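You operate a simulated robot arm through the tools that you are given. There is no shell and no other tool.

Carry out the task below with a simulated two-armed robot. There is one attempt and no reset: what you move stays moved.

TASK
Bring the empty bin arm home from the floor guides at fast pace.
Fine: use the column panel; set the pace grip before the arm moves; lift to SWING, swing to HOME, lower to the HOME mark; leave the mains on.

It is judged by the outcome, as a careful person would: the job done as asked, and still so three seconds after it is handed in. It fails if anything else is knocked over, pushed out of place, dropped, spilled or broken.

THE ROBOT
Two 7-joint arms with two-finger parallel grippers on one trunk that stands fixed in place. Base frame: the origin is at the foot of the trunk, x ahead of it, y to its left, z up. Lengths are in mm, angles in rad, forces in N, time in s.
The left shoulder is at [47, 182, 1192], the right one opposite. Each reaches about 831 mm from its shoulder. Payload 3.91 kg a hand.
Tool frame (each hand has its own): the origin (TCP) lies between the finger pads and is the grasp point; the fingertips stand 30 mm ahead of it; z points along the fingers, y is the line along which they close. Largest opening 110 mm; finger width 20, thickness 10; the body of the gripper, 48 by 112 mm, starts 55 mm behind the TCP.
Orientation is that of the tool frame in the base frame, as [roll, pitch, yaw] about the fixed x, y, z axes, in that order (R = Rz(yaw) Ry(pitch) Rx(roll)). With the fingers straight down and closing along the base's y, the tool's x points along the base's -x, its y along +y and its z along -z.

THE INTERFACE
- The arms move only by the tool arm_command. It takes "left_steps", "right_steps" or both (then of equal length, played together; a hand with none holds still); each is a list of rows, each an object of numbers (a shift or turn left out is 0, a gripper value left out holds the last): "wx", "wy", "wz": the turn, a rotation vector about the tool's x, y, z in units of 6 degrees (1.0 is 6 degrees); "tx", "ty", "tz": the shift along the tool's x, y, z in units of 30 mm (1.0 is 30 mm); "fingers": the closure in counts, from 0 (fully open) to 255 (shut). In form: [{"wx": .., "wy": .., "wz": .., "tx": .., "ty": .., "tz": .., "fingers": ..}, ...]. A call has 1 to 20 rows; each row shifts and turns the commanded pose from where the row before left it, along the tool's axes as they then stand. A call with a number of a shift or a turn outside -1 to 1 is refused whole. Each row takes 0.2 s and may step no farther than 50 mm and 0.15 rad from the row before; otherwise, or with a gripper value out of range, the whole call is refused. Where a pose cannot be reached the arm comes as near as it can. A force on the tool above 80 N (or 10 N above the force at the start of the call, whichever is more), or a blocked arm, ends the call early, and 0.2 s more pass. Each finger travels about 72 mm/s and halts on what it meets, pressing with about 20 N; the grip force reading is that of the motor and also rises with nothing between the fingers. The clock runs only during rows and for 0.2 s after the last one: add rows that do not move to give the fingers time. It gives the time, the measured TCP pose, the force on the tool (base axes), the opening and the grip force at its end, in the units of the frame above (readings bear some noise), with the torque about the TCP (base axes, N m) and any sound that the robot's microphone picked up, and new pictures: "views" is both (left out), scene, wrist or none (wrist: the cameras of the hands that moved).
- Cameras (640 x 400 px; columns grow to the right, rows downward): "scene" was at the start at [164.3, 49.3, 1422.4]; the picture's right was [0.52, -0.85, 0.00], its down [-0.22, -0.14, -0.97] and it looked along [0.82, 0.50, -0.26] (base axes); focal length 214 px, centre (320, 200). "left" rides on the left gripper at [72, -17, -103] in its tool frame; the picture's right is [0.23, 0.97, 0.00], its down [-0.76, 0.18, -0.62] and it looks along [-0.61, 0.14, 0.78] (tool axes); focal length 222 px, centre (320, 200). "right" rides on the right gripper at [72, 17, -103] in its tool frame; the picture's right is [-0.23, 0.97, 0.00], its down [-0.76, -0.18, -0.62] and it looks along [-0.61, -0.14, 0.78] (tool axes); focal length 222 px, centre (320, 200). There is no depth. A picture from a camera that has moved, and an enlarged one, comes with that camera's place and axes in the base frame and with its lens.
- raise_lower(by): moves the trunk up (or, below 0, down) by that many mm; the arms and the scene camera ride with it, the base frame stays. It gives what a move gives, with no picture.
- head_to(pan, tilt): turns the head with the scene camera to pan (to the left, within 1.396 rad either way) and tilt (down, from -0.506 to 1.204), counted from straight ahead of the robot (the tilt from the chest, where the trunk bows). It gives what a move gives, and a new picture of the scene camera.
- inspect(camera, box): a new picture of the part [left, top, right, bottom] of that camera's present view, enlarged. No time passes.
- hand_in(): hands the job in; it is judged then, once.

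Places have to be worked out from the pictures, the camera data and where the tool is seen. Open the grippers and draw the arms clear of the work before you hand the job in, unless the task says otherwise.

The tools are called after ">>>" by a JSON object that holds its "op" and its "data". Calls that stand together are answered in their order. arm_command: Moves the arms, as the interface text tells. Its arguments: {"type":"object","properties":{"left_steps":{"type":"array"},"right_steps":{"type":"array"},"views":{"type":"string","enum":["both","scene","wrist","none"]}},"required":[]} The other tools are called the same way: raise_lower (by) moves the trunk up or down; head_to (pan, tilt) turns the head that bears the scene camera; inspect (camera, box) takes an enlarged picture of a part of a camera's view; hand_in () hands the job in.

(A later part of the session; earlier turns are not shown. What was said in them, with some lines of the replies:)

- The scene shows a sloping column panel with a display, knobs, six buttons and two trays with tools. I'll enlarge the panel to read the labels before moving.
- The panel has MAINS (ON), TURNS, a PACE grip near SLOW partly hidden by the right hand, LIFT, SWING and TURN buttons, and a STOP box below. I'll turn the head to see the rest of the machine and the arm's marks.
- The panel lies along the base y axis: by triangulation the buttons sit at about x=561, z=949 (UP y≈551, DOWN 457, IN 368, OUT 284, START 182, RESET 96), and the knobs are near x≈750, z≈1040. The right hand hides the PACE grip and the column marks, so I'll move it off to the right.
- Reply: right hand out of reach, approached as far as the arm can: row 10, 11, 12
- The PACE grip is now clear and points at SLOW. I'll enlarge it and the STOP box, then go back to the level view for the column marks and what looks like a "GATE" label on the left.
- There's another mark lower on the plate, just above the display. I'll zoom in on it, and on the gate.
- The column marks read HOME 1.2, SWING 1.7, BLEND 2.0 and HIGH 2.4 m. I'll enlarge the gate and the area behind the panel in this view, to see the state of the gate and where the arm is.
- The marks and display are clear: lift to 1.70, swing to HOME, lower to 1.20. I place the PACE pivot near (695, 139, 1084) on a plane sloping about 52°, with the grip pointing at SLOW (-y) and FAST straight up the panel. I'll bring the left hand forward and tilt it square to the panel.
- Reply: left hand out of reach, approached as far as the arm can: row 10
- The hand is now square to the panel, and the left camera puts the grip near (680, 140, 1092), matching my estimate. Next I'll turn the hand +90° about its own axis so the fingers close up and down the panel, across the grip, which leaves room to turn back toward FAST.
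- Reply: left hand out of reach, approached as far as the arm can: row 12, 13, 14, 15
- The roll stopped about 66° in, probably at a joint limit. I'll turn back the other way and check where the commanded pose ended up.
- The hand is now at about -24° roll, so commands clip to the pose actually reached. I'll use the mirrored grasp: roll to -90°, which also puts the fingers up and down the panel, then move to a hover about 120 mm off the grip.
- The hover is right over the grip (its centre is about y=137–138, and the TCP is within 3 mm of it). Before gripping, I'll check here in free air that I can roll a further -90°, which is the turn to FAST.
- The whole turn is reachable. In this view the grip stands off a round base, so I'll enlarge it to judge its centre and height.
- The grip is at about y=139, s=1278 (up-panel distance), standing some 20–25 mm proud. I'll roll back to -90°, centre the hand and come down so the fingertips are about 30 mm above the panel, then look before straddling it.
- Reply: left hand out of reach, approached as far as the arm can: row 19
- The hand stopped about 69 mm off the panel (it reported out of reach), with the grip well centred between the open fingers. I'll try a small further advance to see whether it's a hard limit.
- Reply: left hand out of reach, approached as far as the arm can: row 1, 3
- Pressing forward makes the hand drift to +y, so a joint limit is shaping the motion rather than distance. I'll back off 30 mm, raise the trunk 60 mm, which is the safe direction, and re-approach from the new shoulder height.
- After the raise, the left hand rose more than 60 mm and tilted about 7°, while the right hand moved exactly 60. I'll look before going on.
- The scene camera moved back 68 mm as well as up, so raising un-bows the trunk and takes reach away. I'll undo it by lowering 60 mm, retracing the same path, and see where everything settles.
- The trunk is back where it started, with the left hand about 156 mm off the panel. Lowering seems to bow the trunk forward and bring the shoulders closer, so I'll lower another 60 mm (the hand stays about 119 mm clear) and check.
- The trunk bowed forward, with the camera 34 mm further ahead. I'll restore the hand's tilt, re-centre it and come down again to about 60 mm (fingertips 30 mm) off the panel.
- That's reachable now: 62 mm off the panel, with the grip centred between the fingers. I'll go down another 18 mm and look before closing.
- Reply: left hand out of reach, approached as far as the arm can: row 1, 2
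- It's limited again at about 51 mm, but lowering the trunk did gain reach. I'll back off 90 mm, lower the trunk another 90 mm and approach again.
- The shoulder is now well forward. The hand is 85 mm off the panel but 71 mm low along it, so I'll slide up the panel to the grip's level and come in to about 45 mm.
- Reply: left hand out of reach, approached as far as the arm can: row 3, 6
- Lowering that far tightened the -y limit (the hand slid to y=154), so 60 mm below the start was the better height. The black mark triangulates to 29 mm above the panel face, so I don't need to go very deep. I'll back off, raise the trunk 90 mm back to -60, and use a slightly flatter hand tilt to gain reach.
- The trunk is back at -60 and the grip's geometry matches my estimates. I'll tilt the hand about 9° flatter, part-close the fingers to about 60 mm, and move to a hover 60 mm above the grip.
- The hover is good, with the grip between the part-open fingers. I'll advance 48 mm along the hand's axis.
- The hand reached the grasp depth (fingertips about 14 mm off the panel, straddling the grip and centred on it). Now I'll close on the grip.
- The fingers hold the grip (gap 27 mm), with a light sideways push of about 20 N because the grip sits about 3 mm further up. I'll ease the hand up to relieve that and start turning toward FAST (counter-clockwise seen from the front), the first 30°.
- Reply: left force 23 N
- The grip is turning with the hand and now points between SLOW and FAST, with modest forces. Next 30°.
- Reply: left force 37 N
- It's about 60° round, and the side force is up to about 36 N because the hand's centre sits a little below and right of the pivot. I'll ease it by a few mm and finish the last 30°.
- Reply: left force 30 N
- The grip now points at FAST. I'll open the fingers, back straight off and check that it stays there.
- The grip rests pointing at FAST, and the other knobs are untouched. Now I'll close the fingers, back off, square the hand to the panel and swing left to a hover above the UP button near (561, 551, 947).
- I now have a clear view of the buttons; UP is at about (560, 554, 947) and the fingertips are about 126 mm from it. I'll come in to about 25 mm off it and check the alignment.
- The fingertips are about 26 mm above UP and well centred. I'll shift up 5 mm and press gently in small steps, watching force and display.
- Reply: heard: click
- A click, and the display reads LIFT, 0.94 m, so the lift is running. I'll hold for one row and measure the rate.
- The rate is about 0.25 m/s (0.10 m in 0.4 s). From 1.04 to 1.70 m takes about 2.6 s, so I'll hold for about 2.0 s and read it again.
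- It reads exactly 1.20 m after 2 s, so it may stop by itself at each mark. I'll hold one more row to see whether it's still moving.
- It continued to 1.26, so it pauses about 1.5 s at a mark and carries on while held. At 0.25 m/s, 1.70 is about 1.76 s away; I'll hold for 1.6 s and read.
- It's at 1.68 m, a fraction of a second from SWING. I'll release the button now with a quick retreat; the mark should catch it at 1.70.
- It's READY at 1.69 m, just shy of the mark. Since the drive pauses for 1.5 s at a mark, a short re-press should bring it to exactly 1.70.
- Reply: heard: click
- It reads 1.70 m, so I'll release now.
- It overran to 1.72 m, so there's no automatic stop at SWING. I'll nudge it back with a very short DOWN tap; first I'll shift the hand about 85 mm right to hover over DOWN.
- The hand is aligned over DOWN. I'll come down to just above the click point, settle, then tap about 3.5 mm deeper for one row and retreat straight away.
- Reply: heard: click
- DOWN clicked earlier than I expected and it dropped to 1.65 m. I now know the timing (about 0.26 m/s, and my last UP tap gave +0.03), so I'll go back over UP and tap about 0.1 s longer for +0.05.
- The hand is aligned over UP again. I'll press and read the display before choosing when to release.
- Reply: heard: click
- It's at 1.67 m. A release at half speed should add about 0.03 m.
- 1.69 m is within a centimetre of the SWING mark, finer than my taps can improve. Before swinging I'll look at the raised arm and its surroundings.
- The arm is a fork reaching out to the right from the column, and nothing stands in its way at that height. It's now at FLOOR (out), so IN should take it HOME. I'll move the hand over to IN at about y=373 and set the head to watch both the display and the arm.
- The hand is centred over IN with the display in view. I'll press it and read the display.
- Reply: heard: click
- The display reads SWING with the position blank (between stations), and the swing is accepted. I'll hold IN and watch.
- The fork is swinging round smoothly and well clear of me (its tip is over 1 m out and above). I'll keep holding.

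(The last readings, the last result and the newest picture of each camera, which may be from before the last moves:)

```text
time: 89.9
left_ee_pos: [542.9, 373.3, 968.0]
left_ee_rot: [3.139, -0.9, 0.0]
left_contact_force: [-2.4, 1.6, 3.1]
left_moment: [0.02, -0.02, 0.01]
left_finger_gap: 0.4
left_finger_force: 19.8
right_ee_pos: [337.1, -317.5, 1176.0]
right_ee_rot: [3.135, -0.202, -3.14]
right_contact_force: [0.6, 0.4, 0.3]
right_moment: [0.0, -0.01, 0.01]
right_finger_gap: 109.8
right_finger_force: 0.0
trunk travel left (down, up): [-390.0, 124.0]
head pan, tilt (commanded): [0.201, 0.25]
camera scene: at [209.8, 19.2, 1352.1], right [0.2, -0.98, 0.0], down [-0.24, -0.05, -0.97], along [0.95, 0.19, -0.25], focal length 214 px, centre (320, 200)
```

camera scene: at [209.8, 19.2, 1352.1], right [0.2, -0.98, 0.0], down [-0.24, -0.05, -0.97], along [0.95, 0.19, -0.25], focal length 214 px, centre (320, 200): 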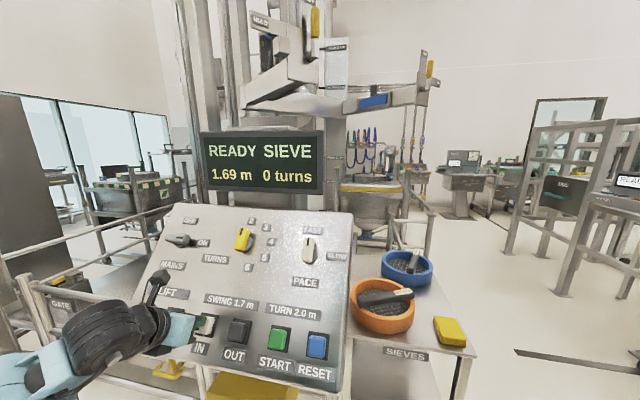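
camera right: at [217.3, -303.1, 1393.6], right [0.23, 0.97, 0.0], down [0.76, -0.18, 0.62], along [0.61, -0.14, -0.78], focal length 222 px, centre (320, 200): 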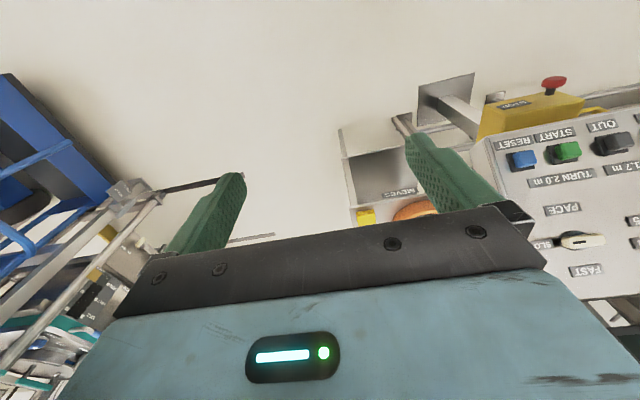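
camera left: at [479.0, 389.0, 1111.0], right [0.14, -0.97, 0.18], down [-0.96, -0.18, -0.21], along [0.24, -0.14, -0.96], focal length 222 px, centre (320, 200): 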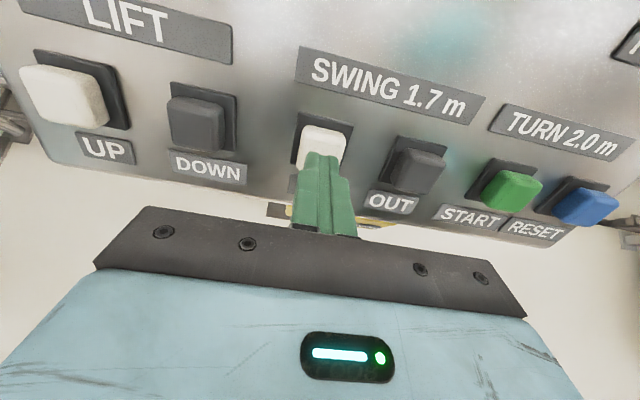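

It has stopped at a station called SIEVE and reads READY. I'll hold a moment longer to see whether it carries on or needs a fresh press.

>>> {"op": "arm_command", "data": {"left_steps": [{}, {}, {}, {}], "views": "scene"}}

>>> {"op": "inspect", "data": {"camera": "scene", "box": [180, 0, 450, 200]}}

```text
time: 90.9
left_ee_pos: [542.7, 372.3, 968.7]
left_ee_rot: [3.14, -0.9, 0.0]
left_contact_force: [-2.2, 1.9, 2.9]
left_moment: [0.01, 0.01, 0.05]
left_finger_gap: 0.1
left_finger_force: 20.2
right_ee_pos: [337.0, -317.4, 1176.4]
right_ee_rot: [3.137, -0.202, 3.142]
right_contact_force: [0.0, -0.8, 0.4]
right_moment: [0.02, -0.05, 0.0]
right_finger_gap: 109.9
right_finger_force: 0.0
trunk travel left (down, up): [-390.0, 124.0]
head pan, tilt (commanded): [0.201, 0.25]
camera scene: at [209.8, 19.2, 1352.1], right [0.2, -0.98, 0.0], down [-0.24, -0.05, -0.97], along [0.95, 0.19, -0.25], focal length 214 px, centre (320, 200)
```

scene: 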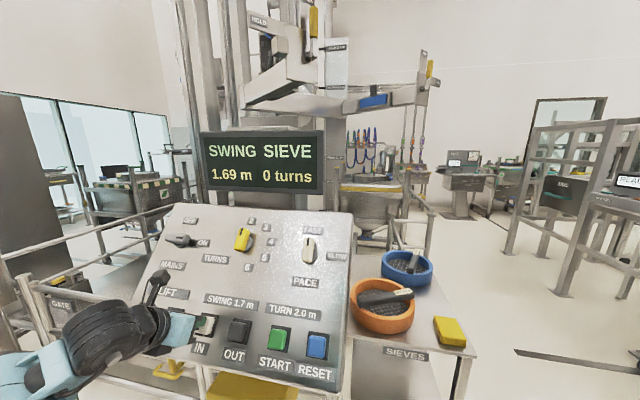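

```text
2.00 times, centred on (315, 100) of scene
camera zoom: at [209.8, 19.2, 1352.1], right [0.2, -0.98, 0.0], down [-0.24, -0.05, -0.97], along [0.95, 0.19, -0.25], focal length 429 px, centre (330, 400)
```

zoom: 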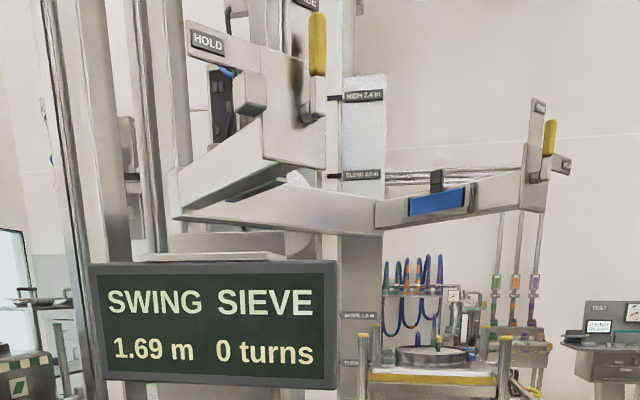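

It paused at SIEVE and is now swinging on. I'll keep holding in short spells until HOME shows.

>>> {"op": "arm_command", "data": {"left_steps": [{}, {}, {}], "views": "scene"}}

```text
time: 91.7
left_ee_pos: [543.1, 372.9, 967.8]
left_ee_rot: [3.141, -0.901, -0.001]
left_contact_force: [-1.6, 1.3, 3.8]
left_moment: [0.03, 0.02, 0.05]
left_finger_gap: 0.0
left_finger_force: 19.9
right_ee_pos: [336.2, -317.9, 1175.2]
right_ee_rot: [3.135, -0.202, -3.141]
right_contact_force: [0.5, -0.4, 0.7]
right_moment: [0.01, 0.0, 0.01]
right_finger_gap: 109.7
right_finger_force: 0.0
trunk travel left (down, up): [-390.0, 124.0]
head pan, tilt (commanded): [0.201, 0.25]
camera scene: at [209.8, 19.1, 1352.1], right [0.2, -0.98, 0.0], down [-0.24, -0.05, -0.97], along [0.95, 0.19, -0.25], focal length 214 px, centre (320, 200)
```

scene: 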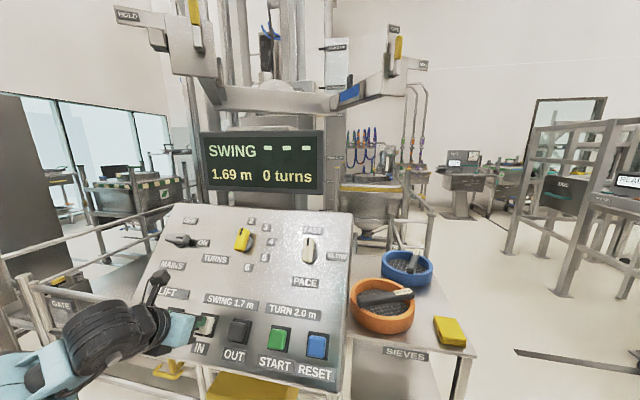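

Swinging on between stations, and the fork is now facing across the cell. I'll keep holding.

>>> {"op": "arm_command", "data": {"left_steps": [{}, {}], "views": "scene"}}

```text
time: 92.3
left_ee_pos: [542.7, 373.4, 967.6]
left_ee_rot: [3.14, -0.901, 0.001]
left_contact_force: [-2.6, 1.0, 3.9]
left_moment: [0.04, 0.02, -0.01]
left_finger_gap: 0.0
left_finger_force: 20.0
right_ee_pos: [335.7, -317.7, 1174.6]
right_ee_rot: [3.136, -0.203, -3.14]
right_contact_force: [0.1, -0.2, 0.1]
right_moment: [0.02, 0.01, 0.03]
right_finger_gap: 109.9
right_finger_force: 0.1
trunk travel left (down, up): [-390.0, 124.0]
head pan, tilt (commanded): [0.201, 0.25]
camera scene: at [209.8, 19.1, 1352.1], right [0.2, -0.98, 0.0], down [-0.24, -0.05, -0.97], along [0.95, 0.19, -0.25], focal length 214 px, centre (320, 200)
```

scene: 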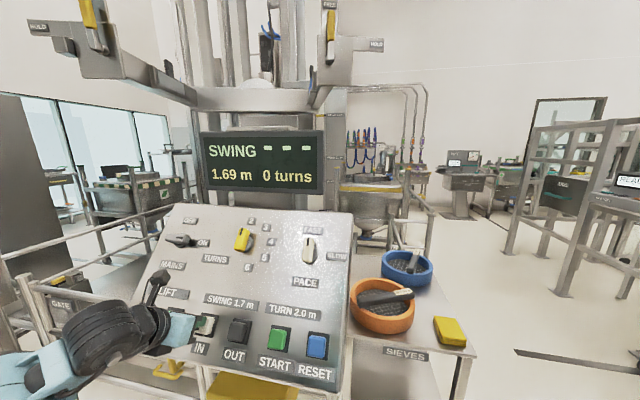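

The fork is now pointing left. I'll continue in short steps.

>>> {"op": "arm_command", "data": {"left_steps": [{}, {}], "views": "scene"}}

```text
time: 92.9
left_ee_pos: [542.6, 371.5, 967.7]
left_ee_rot: [3.139, -0.901, 0.0]
left_contact_force: [-2.1, 0.7, 2.8]
left_moment: [0.03, 0.02, 0.02]
left_finger_gap: 0.1
left_finger_force: 19.9
right_ee_pos: [337.0, -317.0, 1174.2]
right_ee_rot: [3.136, -0.202, -3.141]
right_contact_force: [0.4, 0.1, 0.0]
right_moment: [0.0, 0.0, -0.01]
right_finger_gap: 110.2
right_finger_force: 0.0
trunk travel left (down, up): [-390.0, 124.0]
head pan, tilt (commanded): [0.201, 0.25]
camera scene: at [209.8, 19.1, 1352.1], right [0.2, -0.98, 0.0], down [-0.24, -0.05, -0.97], along [0.95, 0.19, -0.25], focal length 214 px, centre (320, 200)
```

scene: 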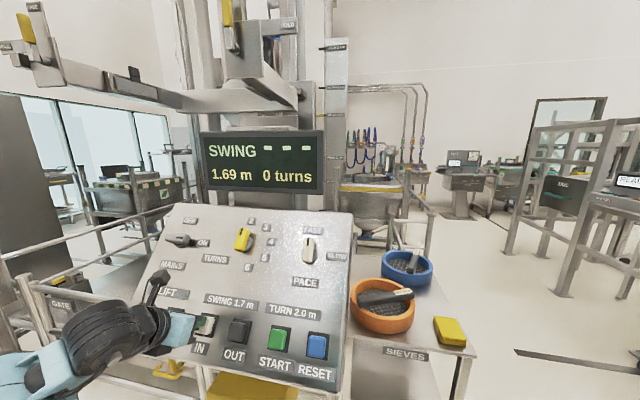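

Still swinging and still clear of everything. I'll hold two more rows.

>>> {"op": "arm_command", "data": {"left_steps": [{}, {}], "views": "scene"}}

```text
time: 93.5
left_ee_pos: [541.1, 372.4, 967.9]
left_ee_rot: [3.139, -0.901, 0.001]
left_contact_force: [-2.8, 0.6, 2.5]
left_moment: [0.01, 0.06, 0.0]
left_finger_gap: 0.0
left_finger_force: 20.3
right_ee_pos: [337.5, -317.0, 1174.8]
right_ee_rot: [3.134, -0.203, 3.141]
right_contact_force: [0.6, 0.5, 0.0]
right_moment: [-0.04, -0.01, 0.01]
right_finger_gap: 109.7
right_finger_force: 0.0
trunk travel left (down, up): [-390.0, 124.0]
head pan, tilt (commanded): [0.201, 0.25]
camera scene: at [209.8, 19.1, 1352.1], right [0.2, -0.98, 0.0], down [-0.24, -0.05, -0.97], along [0.95, 0.19, -0.25], focal length 214 px, centre (320, 200)
```

scene: 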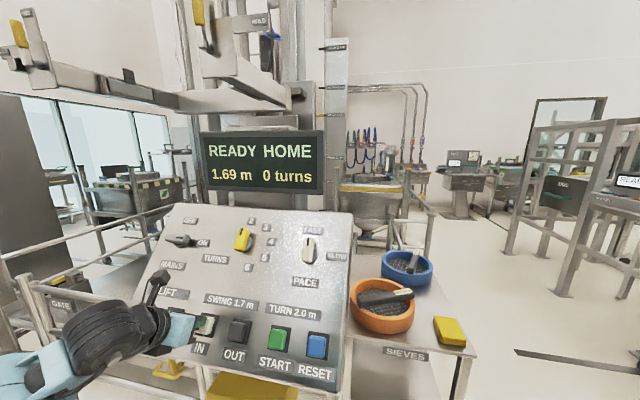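

READY HOME at 1.69 m, so the arm has stopped at HOME. I'll release IN now.

>>> {"op": "arm_command", "data": {"left_steps": [{"tz": -1}, {"tz": -0.5}], "views": "both"}}

>>> {"op": "inspect", "data": {"camera": "scene", "box": [190, 110, 340, 210]}}

```text
time: 94.1
left_ee_pos: [508.2, 373.3, 995.8]
left_ee_rot: [3.138, -0.899, 0.002]
left_contact_force: [-0.3, 0.2, -1.0]
left_moment: [0.03, 0.0, 0.01]
left_finger_gap: 0.0
left_finger_force: 19.9
right_ee_pos: [336.7, -317.4, 1174.7]
right_ee_rot: [3.137, -0.202, 3.141]
right_contact_force: [-0.3, 0.6, -0.2]
right_moment: [-0.01, 0.02, -0.03]
right_finger_gap: 110.2
right_finger_force: 0.0
trunk travel left (down, up): [-390.0, 124.0]
head pan, tilt (commanded): [0.201, 0.25]
camera scene: at [210.5, 19.1, 1351.9], right [0.2, -0.98, 0.0], down [-0.24, -0.05, -0.97], along [0.95, 0.19, -0.25], focal length 214 px, centre (320, 200)
camera left: at [471.8, 389.4, 1117.0], right [0.14, -0.97, 0.18], down [-0.96, -0.18, -0.21], along [0.23, -0.14, -0.96], focal length 222 px, centre (320, 200)
```

scene: 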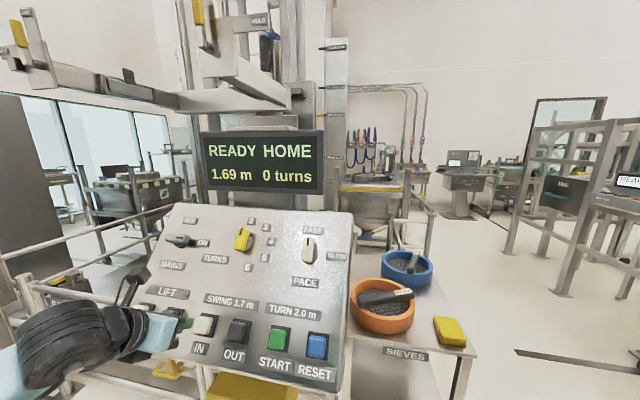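
left: 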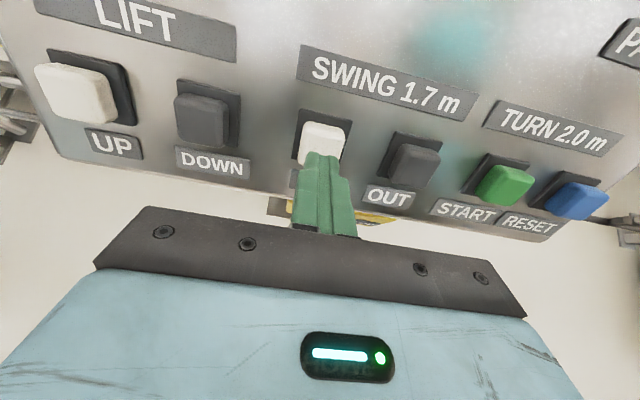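

```text
4.00 times, centred on (265, 160) of scene
camera zoom: at [210.5, 19.1, 1351.9], right [0.2, -0.98, 0.0], down [-0.24, -0.05, -0.97], along [0.95, 0.19, -0.25], focal length 858 px, centre (540, 360)
```

zoom: 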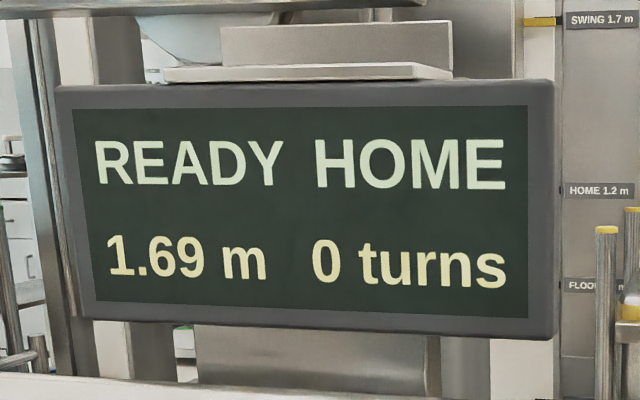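

The arm is at HOME, and the yellow pointer sits at the SWING mark. Next is DOWN to the HOME mark at 1.20 m; I'll shift the hand left to hover over DOWN (y≈468) and confirm the alignment.

>>> {"op": "arm_command", "data": {"left_steps": [{"ty": -0.79}, {"ty": -0.79}, {"ty": -0.79}, {"ty": -0.79}, {"tz": 0.4}, {}], "views": "both"}}

>>> {"op": "head_to", "data": {"pan": 0.55, "tilt": 0.1}}

```text
time: 95.5
left_ee_pos: [516.0, 468.5, 989.1]
left_ee_rot: [3.14, -0.902, 0.0]
left_contact_force: [-0.2, 0.4, 0.1]
left_moment: [-0.02, -0.03, 0.04]
left_finger_gap: 0.2
left_finger_force: 20.2
right_ee_pos: [336.0, -317.6, 1175.8]
right_ee_rot: [3.136, -0.204, -3.141]
right_contact_force: [-0.9, -0.2, 0.3]
right_moment: [0.01, -0.01, 0.0]
right_finger_gap: 109.9
right_finger_force: 0.0
trunk travel left (down, up): [-390.0, 124.0]
head pan, tilt (commanded): [0.201, 0.25]
camera scene: at [210.1, 19.3, 1352.0], right [0.2, -0.98, 0.0], down [-0.24, -0.05, -0.97], along [0.95, 0.19, -0.25], focal length 214 px, centre (320, 200)
camera left: at [480.6, 484.8, 1110.3], right [0.14, -0.97, 0.18], down [-0.96, -0.18, -0.21], along [0.24, -0.14, -0.96], focal length 222 px, centre (320, 200)
```

scene: 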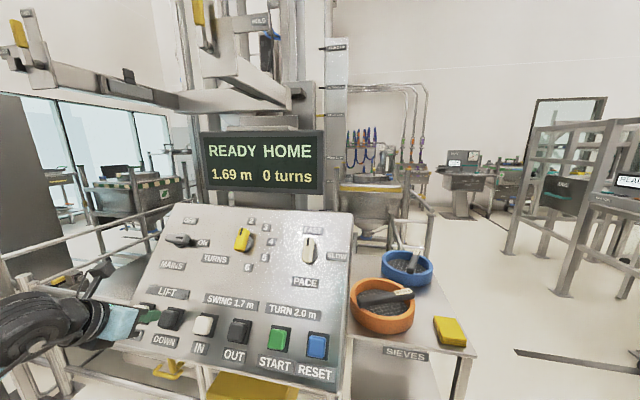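
left: 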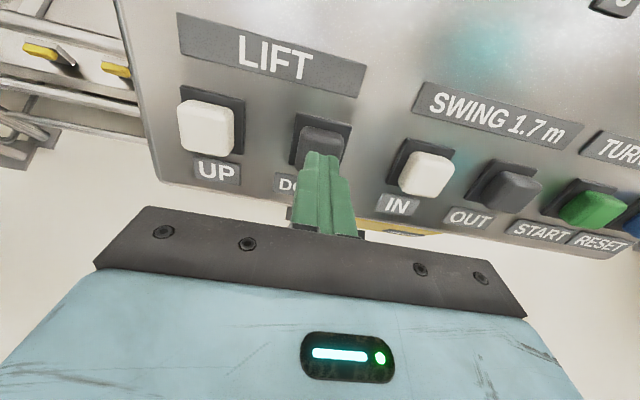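

```text
time: 96.3
left_ee_pos: [516.8, 468.5, 989.5]
left_ee_rot: [3.139, -0.9, 0.0]
left_contact_force: [0.7, 0.1, 0.1]
left_moment: [0.02, 0.02, 0.02]
left_finger_gap: 0.1
left_finger_force: 20.1
right_ee_pos: [337.0, -317.9, 1174.9]
right_ee_rot: [3.139, -0.202, -3.139]
right_contact_force: [0.6, 0.4, 0.5]
right_moment: [-0.03, 0.0, 0.01]
right_finger_gap: 109.8
right_finger_force: 0.2
trunk travel left (down, up): [-390.0, 124.0]
head pan, tilt (commanded): [0.55, 0.099]
camera scene: at [197.4, 48.6, 1365.9], right [0.52, -0.85, 0.0], down [-0.09, -0.05, -0.99], along [0.85, 0.52, -0.1], focal length 214 px, centre (320, 200)
```

scene: 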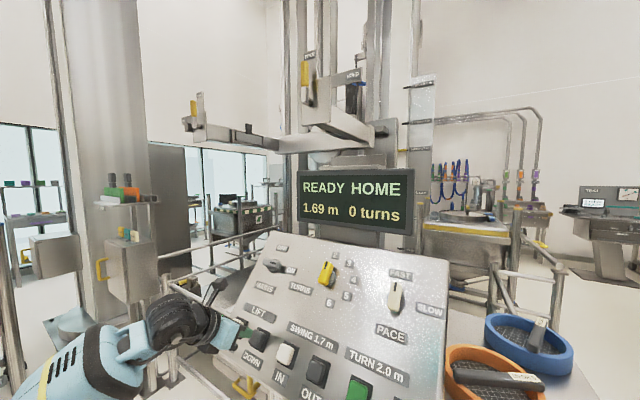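

This view shows both the display and the whole fork. I'll press DOWN and hold for about 1 s, expecting roughly 1.47 m, then read and time the rest.

>>> {"op": "arm_command", "data": {"left_steps": [{"tz": 0.7}, {"tz": 0.43}, {}, {}, {}, {}], "views": "scene"}}

>>> {"op": "inspect", "data": {"camera": "scene", "box": [285, 155, 425, 245]}}

```text
time: 97.7
left_ee_pos: [541.8, 466.8, 966.9]
left_ee_rot: [3.14, -0.899, 0.0]
left_contact_force: [-4.6, 0.7, 1.7]
left_moment: [0.03, 0.1, 0.01]
left_finger_gap: 0.3
left_finger_force: 19.9
right_ee_pos: [336.7, -316.7, 1175.0]
right_ee_rot: [3.136, -0.201, 3.14]
right_contact_force: [0.4, -0.1, -0.7]
right_moment: [0.0, -0.03, 0.01]
right_finger_gap: 110.1
right_finger_force: 0.1
trunk travel left (down, up): [-390.0, 124.0]
head pan, tilt (commanded): [0.55, 0.099]
heard: click
camera scene: at [196.4, 48.6, 1366.1], right [0.52, -0.85, 0.0], down [-0.08, -0.05, -1.0], along [0.85, 0.52, -0.1], focal length 214 px, centre (320, 200)
```

scene: 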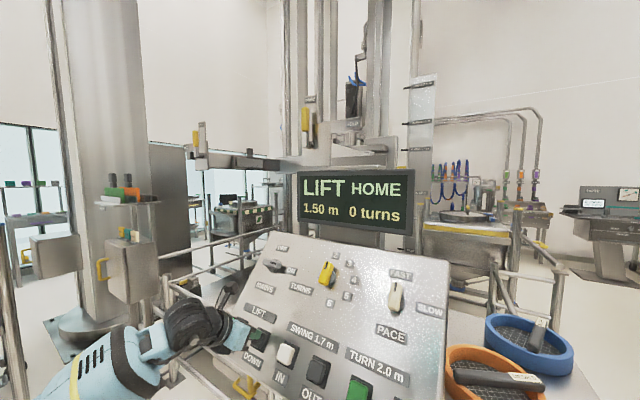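

```text
4.44 times, centred on (355, 200) of scene
camera zoom: at [196.4, 48.6, 1366.1], right [0.52, -0.85, 0.0], down [-0.08, -0.05, -1.0], along [0.85, 0.52, -0.1], focal length 953 px, centre (164, 200)
```

zoom: 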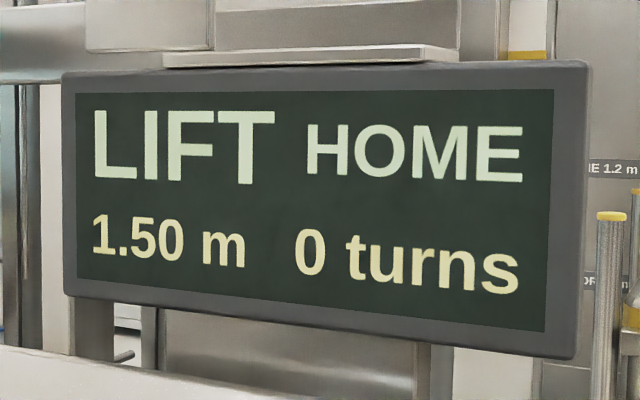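

It reads 1.50 m. I'll hold another 0.8 s (to about 1.29) to pin down the speed before timing the release.

>>> {"op": "arm_command", "data": {"left_steps": [{}, {}, {}], "views": "scene"}}

>>> {"op": "inspect", "data": {"camera": "scene", "box": [285, 155, 425, 245]}}

```text
time: 98.5
left_ee_pos: [542.7, 467.5, 967.8]
left_ee_rot: [3.139, -0.9, 0.0]
left_contact_force: [-4.5, 0.3, 3.3]
left_moment: [-0.02, 0.09, 0.02]
left_finger_gap: 0.0
left_finger_force: 19.9
right_ee_pos: [336.6, -316.3, 1176.8]
right_ee_rot: [3.136, -0.2, -3.14]
right_contact_force: [0.3, -0.2, -0.4]
right_moment: [0.0, 0.02, -0.01]
right_finger_gap: 110.0
right_finger_force: 0.1
trunk travel left (down, up): [-390.0, 124.0]
head pan, tilt (commanded): [0.55, 0.099]
camera scene: at [196.4, 48.6, 1366.1], right [0.52, -0.85, 0.0], down [-0.08, -0.05, -1.0], along [0.85, 0.52, -0.1], focal length 214 px, centre (320, 200)
```

scene: 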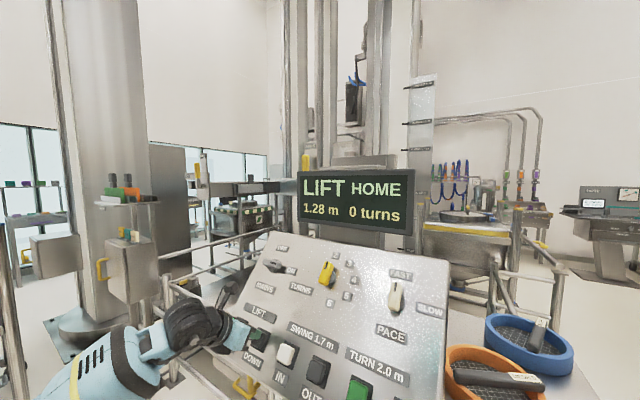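

```text
4.44 times, centred on (355, 200) of scene
camera zoom: at [196.4, 48.6, 1366.1], right [0.52, -0.85, 0.0], down [-0.08, -0.05, -1.0], along [0.85, 0.52, -0.1], focal length 953 px, centre (164, 200)
```

zoom: 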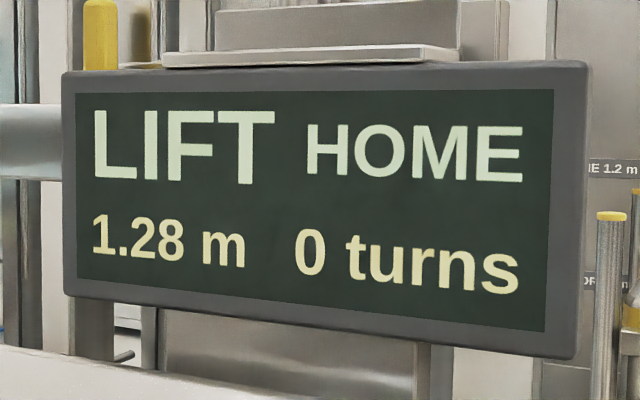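

It's at 1.28 m, moving about 0.275 m/s. The remaining 0.08 m takes about 0.29 s: one more row of hold, then a moderate release.

>>> {"op": "arm_command", "data": {"left_steps": [{}, {"tz": -0.45}, {"tz": -1}], "views": "scene"}}

>>> {"op": "inspect", "data": {"camera": "scene", "box": [285, 155, 425, 245]}}

```text
time: 99.3
left_ee_pos: [508.8, 467.3, 994.1]
left_ee_rot: [3.141, -0.9, -0.003]
left_contact_force: [-0.9, 0.2, 0.1]
left_moment: [0.01, -0.02, 0.02]
left_finger_gap: 0.0
left_finger_force: 19.9
right_ee_pos: [336.4, -317.2, 1174.7]
right_ee_rot: [3.138, -0.202, -3.141]
right_contact_force: [0.2, 0.4, -1.3]
right_moment: [0.0, -0.02, 0.02]
right_finger_gap: 110.0
right_finger_force: 0.0
trunk travel left (down, up): [-390.0, 124.0]
head pan, tilt (commanded): [0.55, 0.099]
camera scene: at [196.6, 48.4, 1366.0], right [0.52, -0.85, 0.0], down [-0.08, -0.05, -1.0], along [0.85, 0.52, -0.1], focal length 214 px, centre (320, 200)
```

scene: 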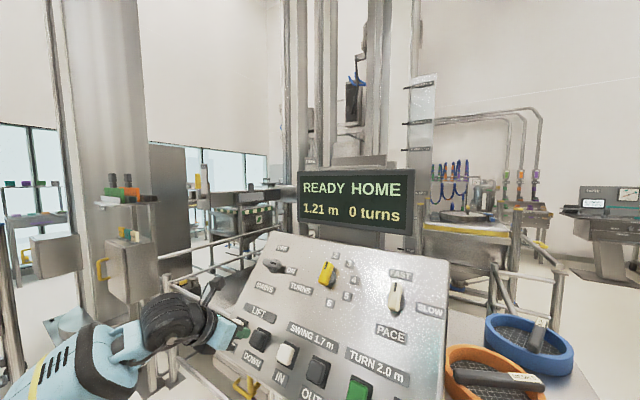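

```text
4.44 times, centred on (355, 200) of scene
camera zoom: at [196.6, 48.4, 1366.0], right [0.52, -0.85, 0.0], down [-0.08, -0.05, -1.0], along [0.85, 0.52, -0.1], focal length 953 px, centre (164, 200)
```

zoom: 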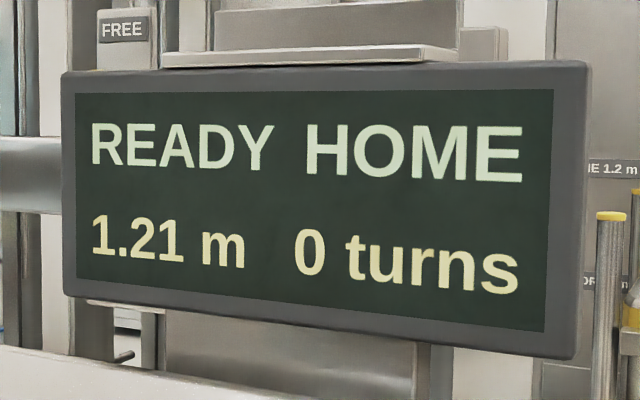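

READY HOME at 1.21 m, within a centimetre of the 1.20 HOME mark, with 0 turns. I'll draw the left hand back clear of the panel, open the gripper and do a final check.

>>> {"op": "arm_command", "data": {"left_steps": [{"tz": -1}, {"tz": -1}, {"tz": -1}, {"tz": -1}, {"tz": -1}, {"tz": -1, "fingers": 0}, {"tz": -0.5}, {}, {}, {}], "views": "both"}}

>>> {"op": "head_to", "data": {"pan": 0.3, "tilt": 0.3}}

>>> {"op": "inspect", "data": {"camera": "scene", "box": [180, 80, 440, 300]}}

```text
time: 101.5
left_ee_pos: [354.8, 467.4, 1115.6]
left_ee_rot: [3.141, -0.901, -0.001]
left_contact_force: [-0.6, -0.6, -0.1]
left_moment: [-0.01, 0.01, 0.0]
left_finger_gap: 110.1
left_finger_force: 0.0
right_ee_pos: [336.3, -318.0, 1175.5]
right_ee_rot: [3.137, -0.202, 3.141]
right_contact_force: [-0.3, -0.2, 0.5]
right_moment: [0.03, -0.02, 0.02]
right_finger_gap: 110.2
right_finger_force: 0.0
trunk travel left (down, up): [-390.0, 124.0]
head pan, tilt (commanded): [0.55, 0.099]
camera scene: at [197.4, 48.7, 1365.9], right [0.52, -0.85, 0.0], down [-0.08, -0.05, -1.0], along [0.85, 0.52, -0.1], focal length 214 px, centre (320, 200)
camera left: at [320.0, 485.3, 1237.0], right [0.14, -0.97, 0.18], down [-0.96, -0.18, -0.21], along [0.24, -0.14, -0.96], focal length 222 px, centre (320, 200)
```

scene: 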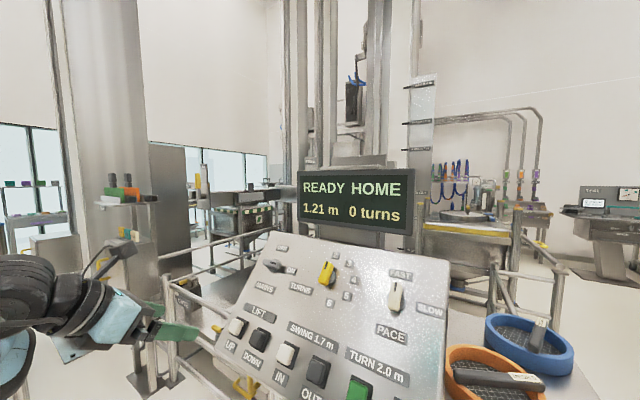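
left: 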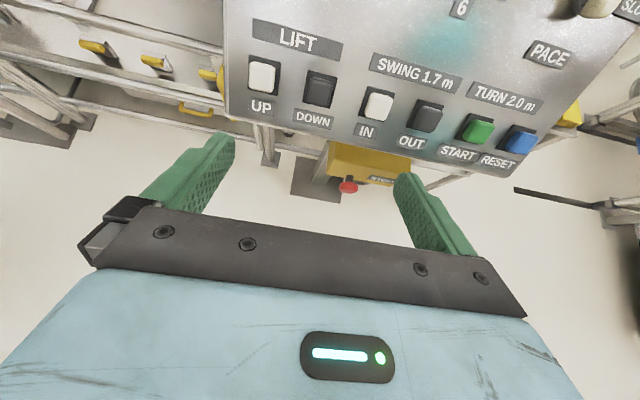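

```text
time: 102.3
left_ee_pos: [356.5, 467.7, 1115.6]
left_ee_rot: [3.14, -0.9, 0.0]
left_contact_force: [0.6, -0.1, -0.6]
left_moment: [0.01, 0.02, -0.02]
left_finger_gap: 109.8
left_finger_force: 0.0
right_ee_pos: [337.5, -316.0, 1175.5]
right_ee_rot: [3.136, -0.202, 3.141]
right_contact_force: [0.6, 0.2, 0.6]
right_moment: [0.0, 0.0, -0.03]
right_finger_gap: 110.1
right_finger_force: 0.0
trunk travel left (down, up): [-390.0, 124.0]
head pan, tilt (commanded): [0.3, 0.3]
camera scene: at [208.0, 28.2, 1347.3], right [0.3, -0.96, 0.0], down [-0.28, -0.09, -0.96], along [0.91, 0.28, -0.3], focal length 214 px, centre (320, 200)
```

scene: 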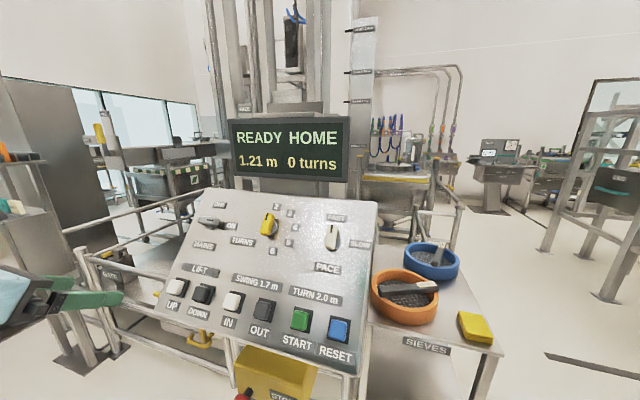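

```text
1.82 times, centred on (310, 190) of scene
camera zoom: at [208.0, 28.2, 1347.3], right [0.3, -0.96, 0.0], down [-0.28, -0.09, -0.96], along [0.91, 0.28, -0.3], focal length 390 px, centre (338, 218)
```

zoom: 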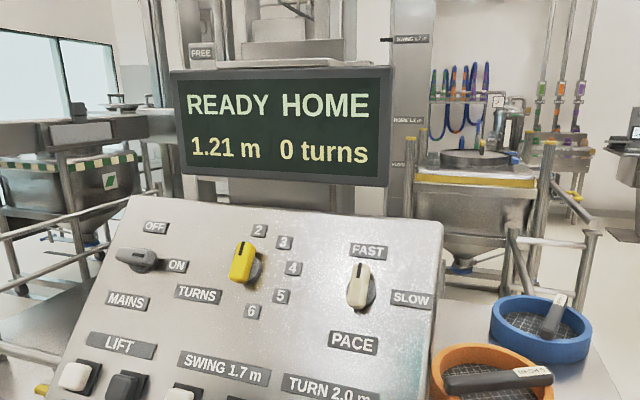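

Everything checks out: READY HOME at 1.21 m and steady, MAINS still ON, PACE on FAST, TURNS untouched, sieves and sponge undisturbed, and both hands open and clear. I'm handing in the job.

>>> {"op": "hand_in", "data": {}}

```text
The job is handed in.
```

The empty bin arm is at HOME and the job is handed in. The display reads READY HOME, 1.21 m, 0 turns, so it sits 1 cm above the 1.20 m HOME mark.

- **Pace:** I turned the PACE grip from SLOW to FAST before the arm moved.
- **Lift:** While finding the SWING mark I overran to 1.72 m. A DOWN tap took it to 1.65, and I settled at 1.69 m, 1 cm below SWING.
- **Swing:** I held IN. The arm paused by itself at the SIEVE station, then carried on and stopped at HOME.
- **Lower:** I stopped at 1.21 m because my shortest taps (about 2–3 cm) could not reliably close the last centimetre.

MAINS is still on, and TURNS and the sieves beside the panel are as they were. Both grippers are open and clear of the panel.
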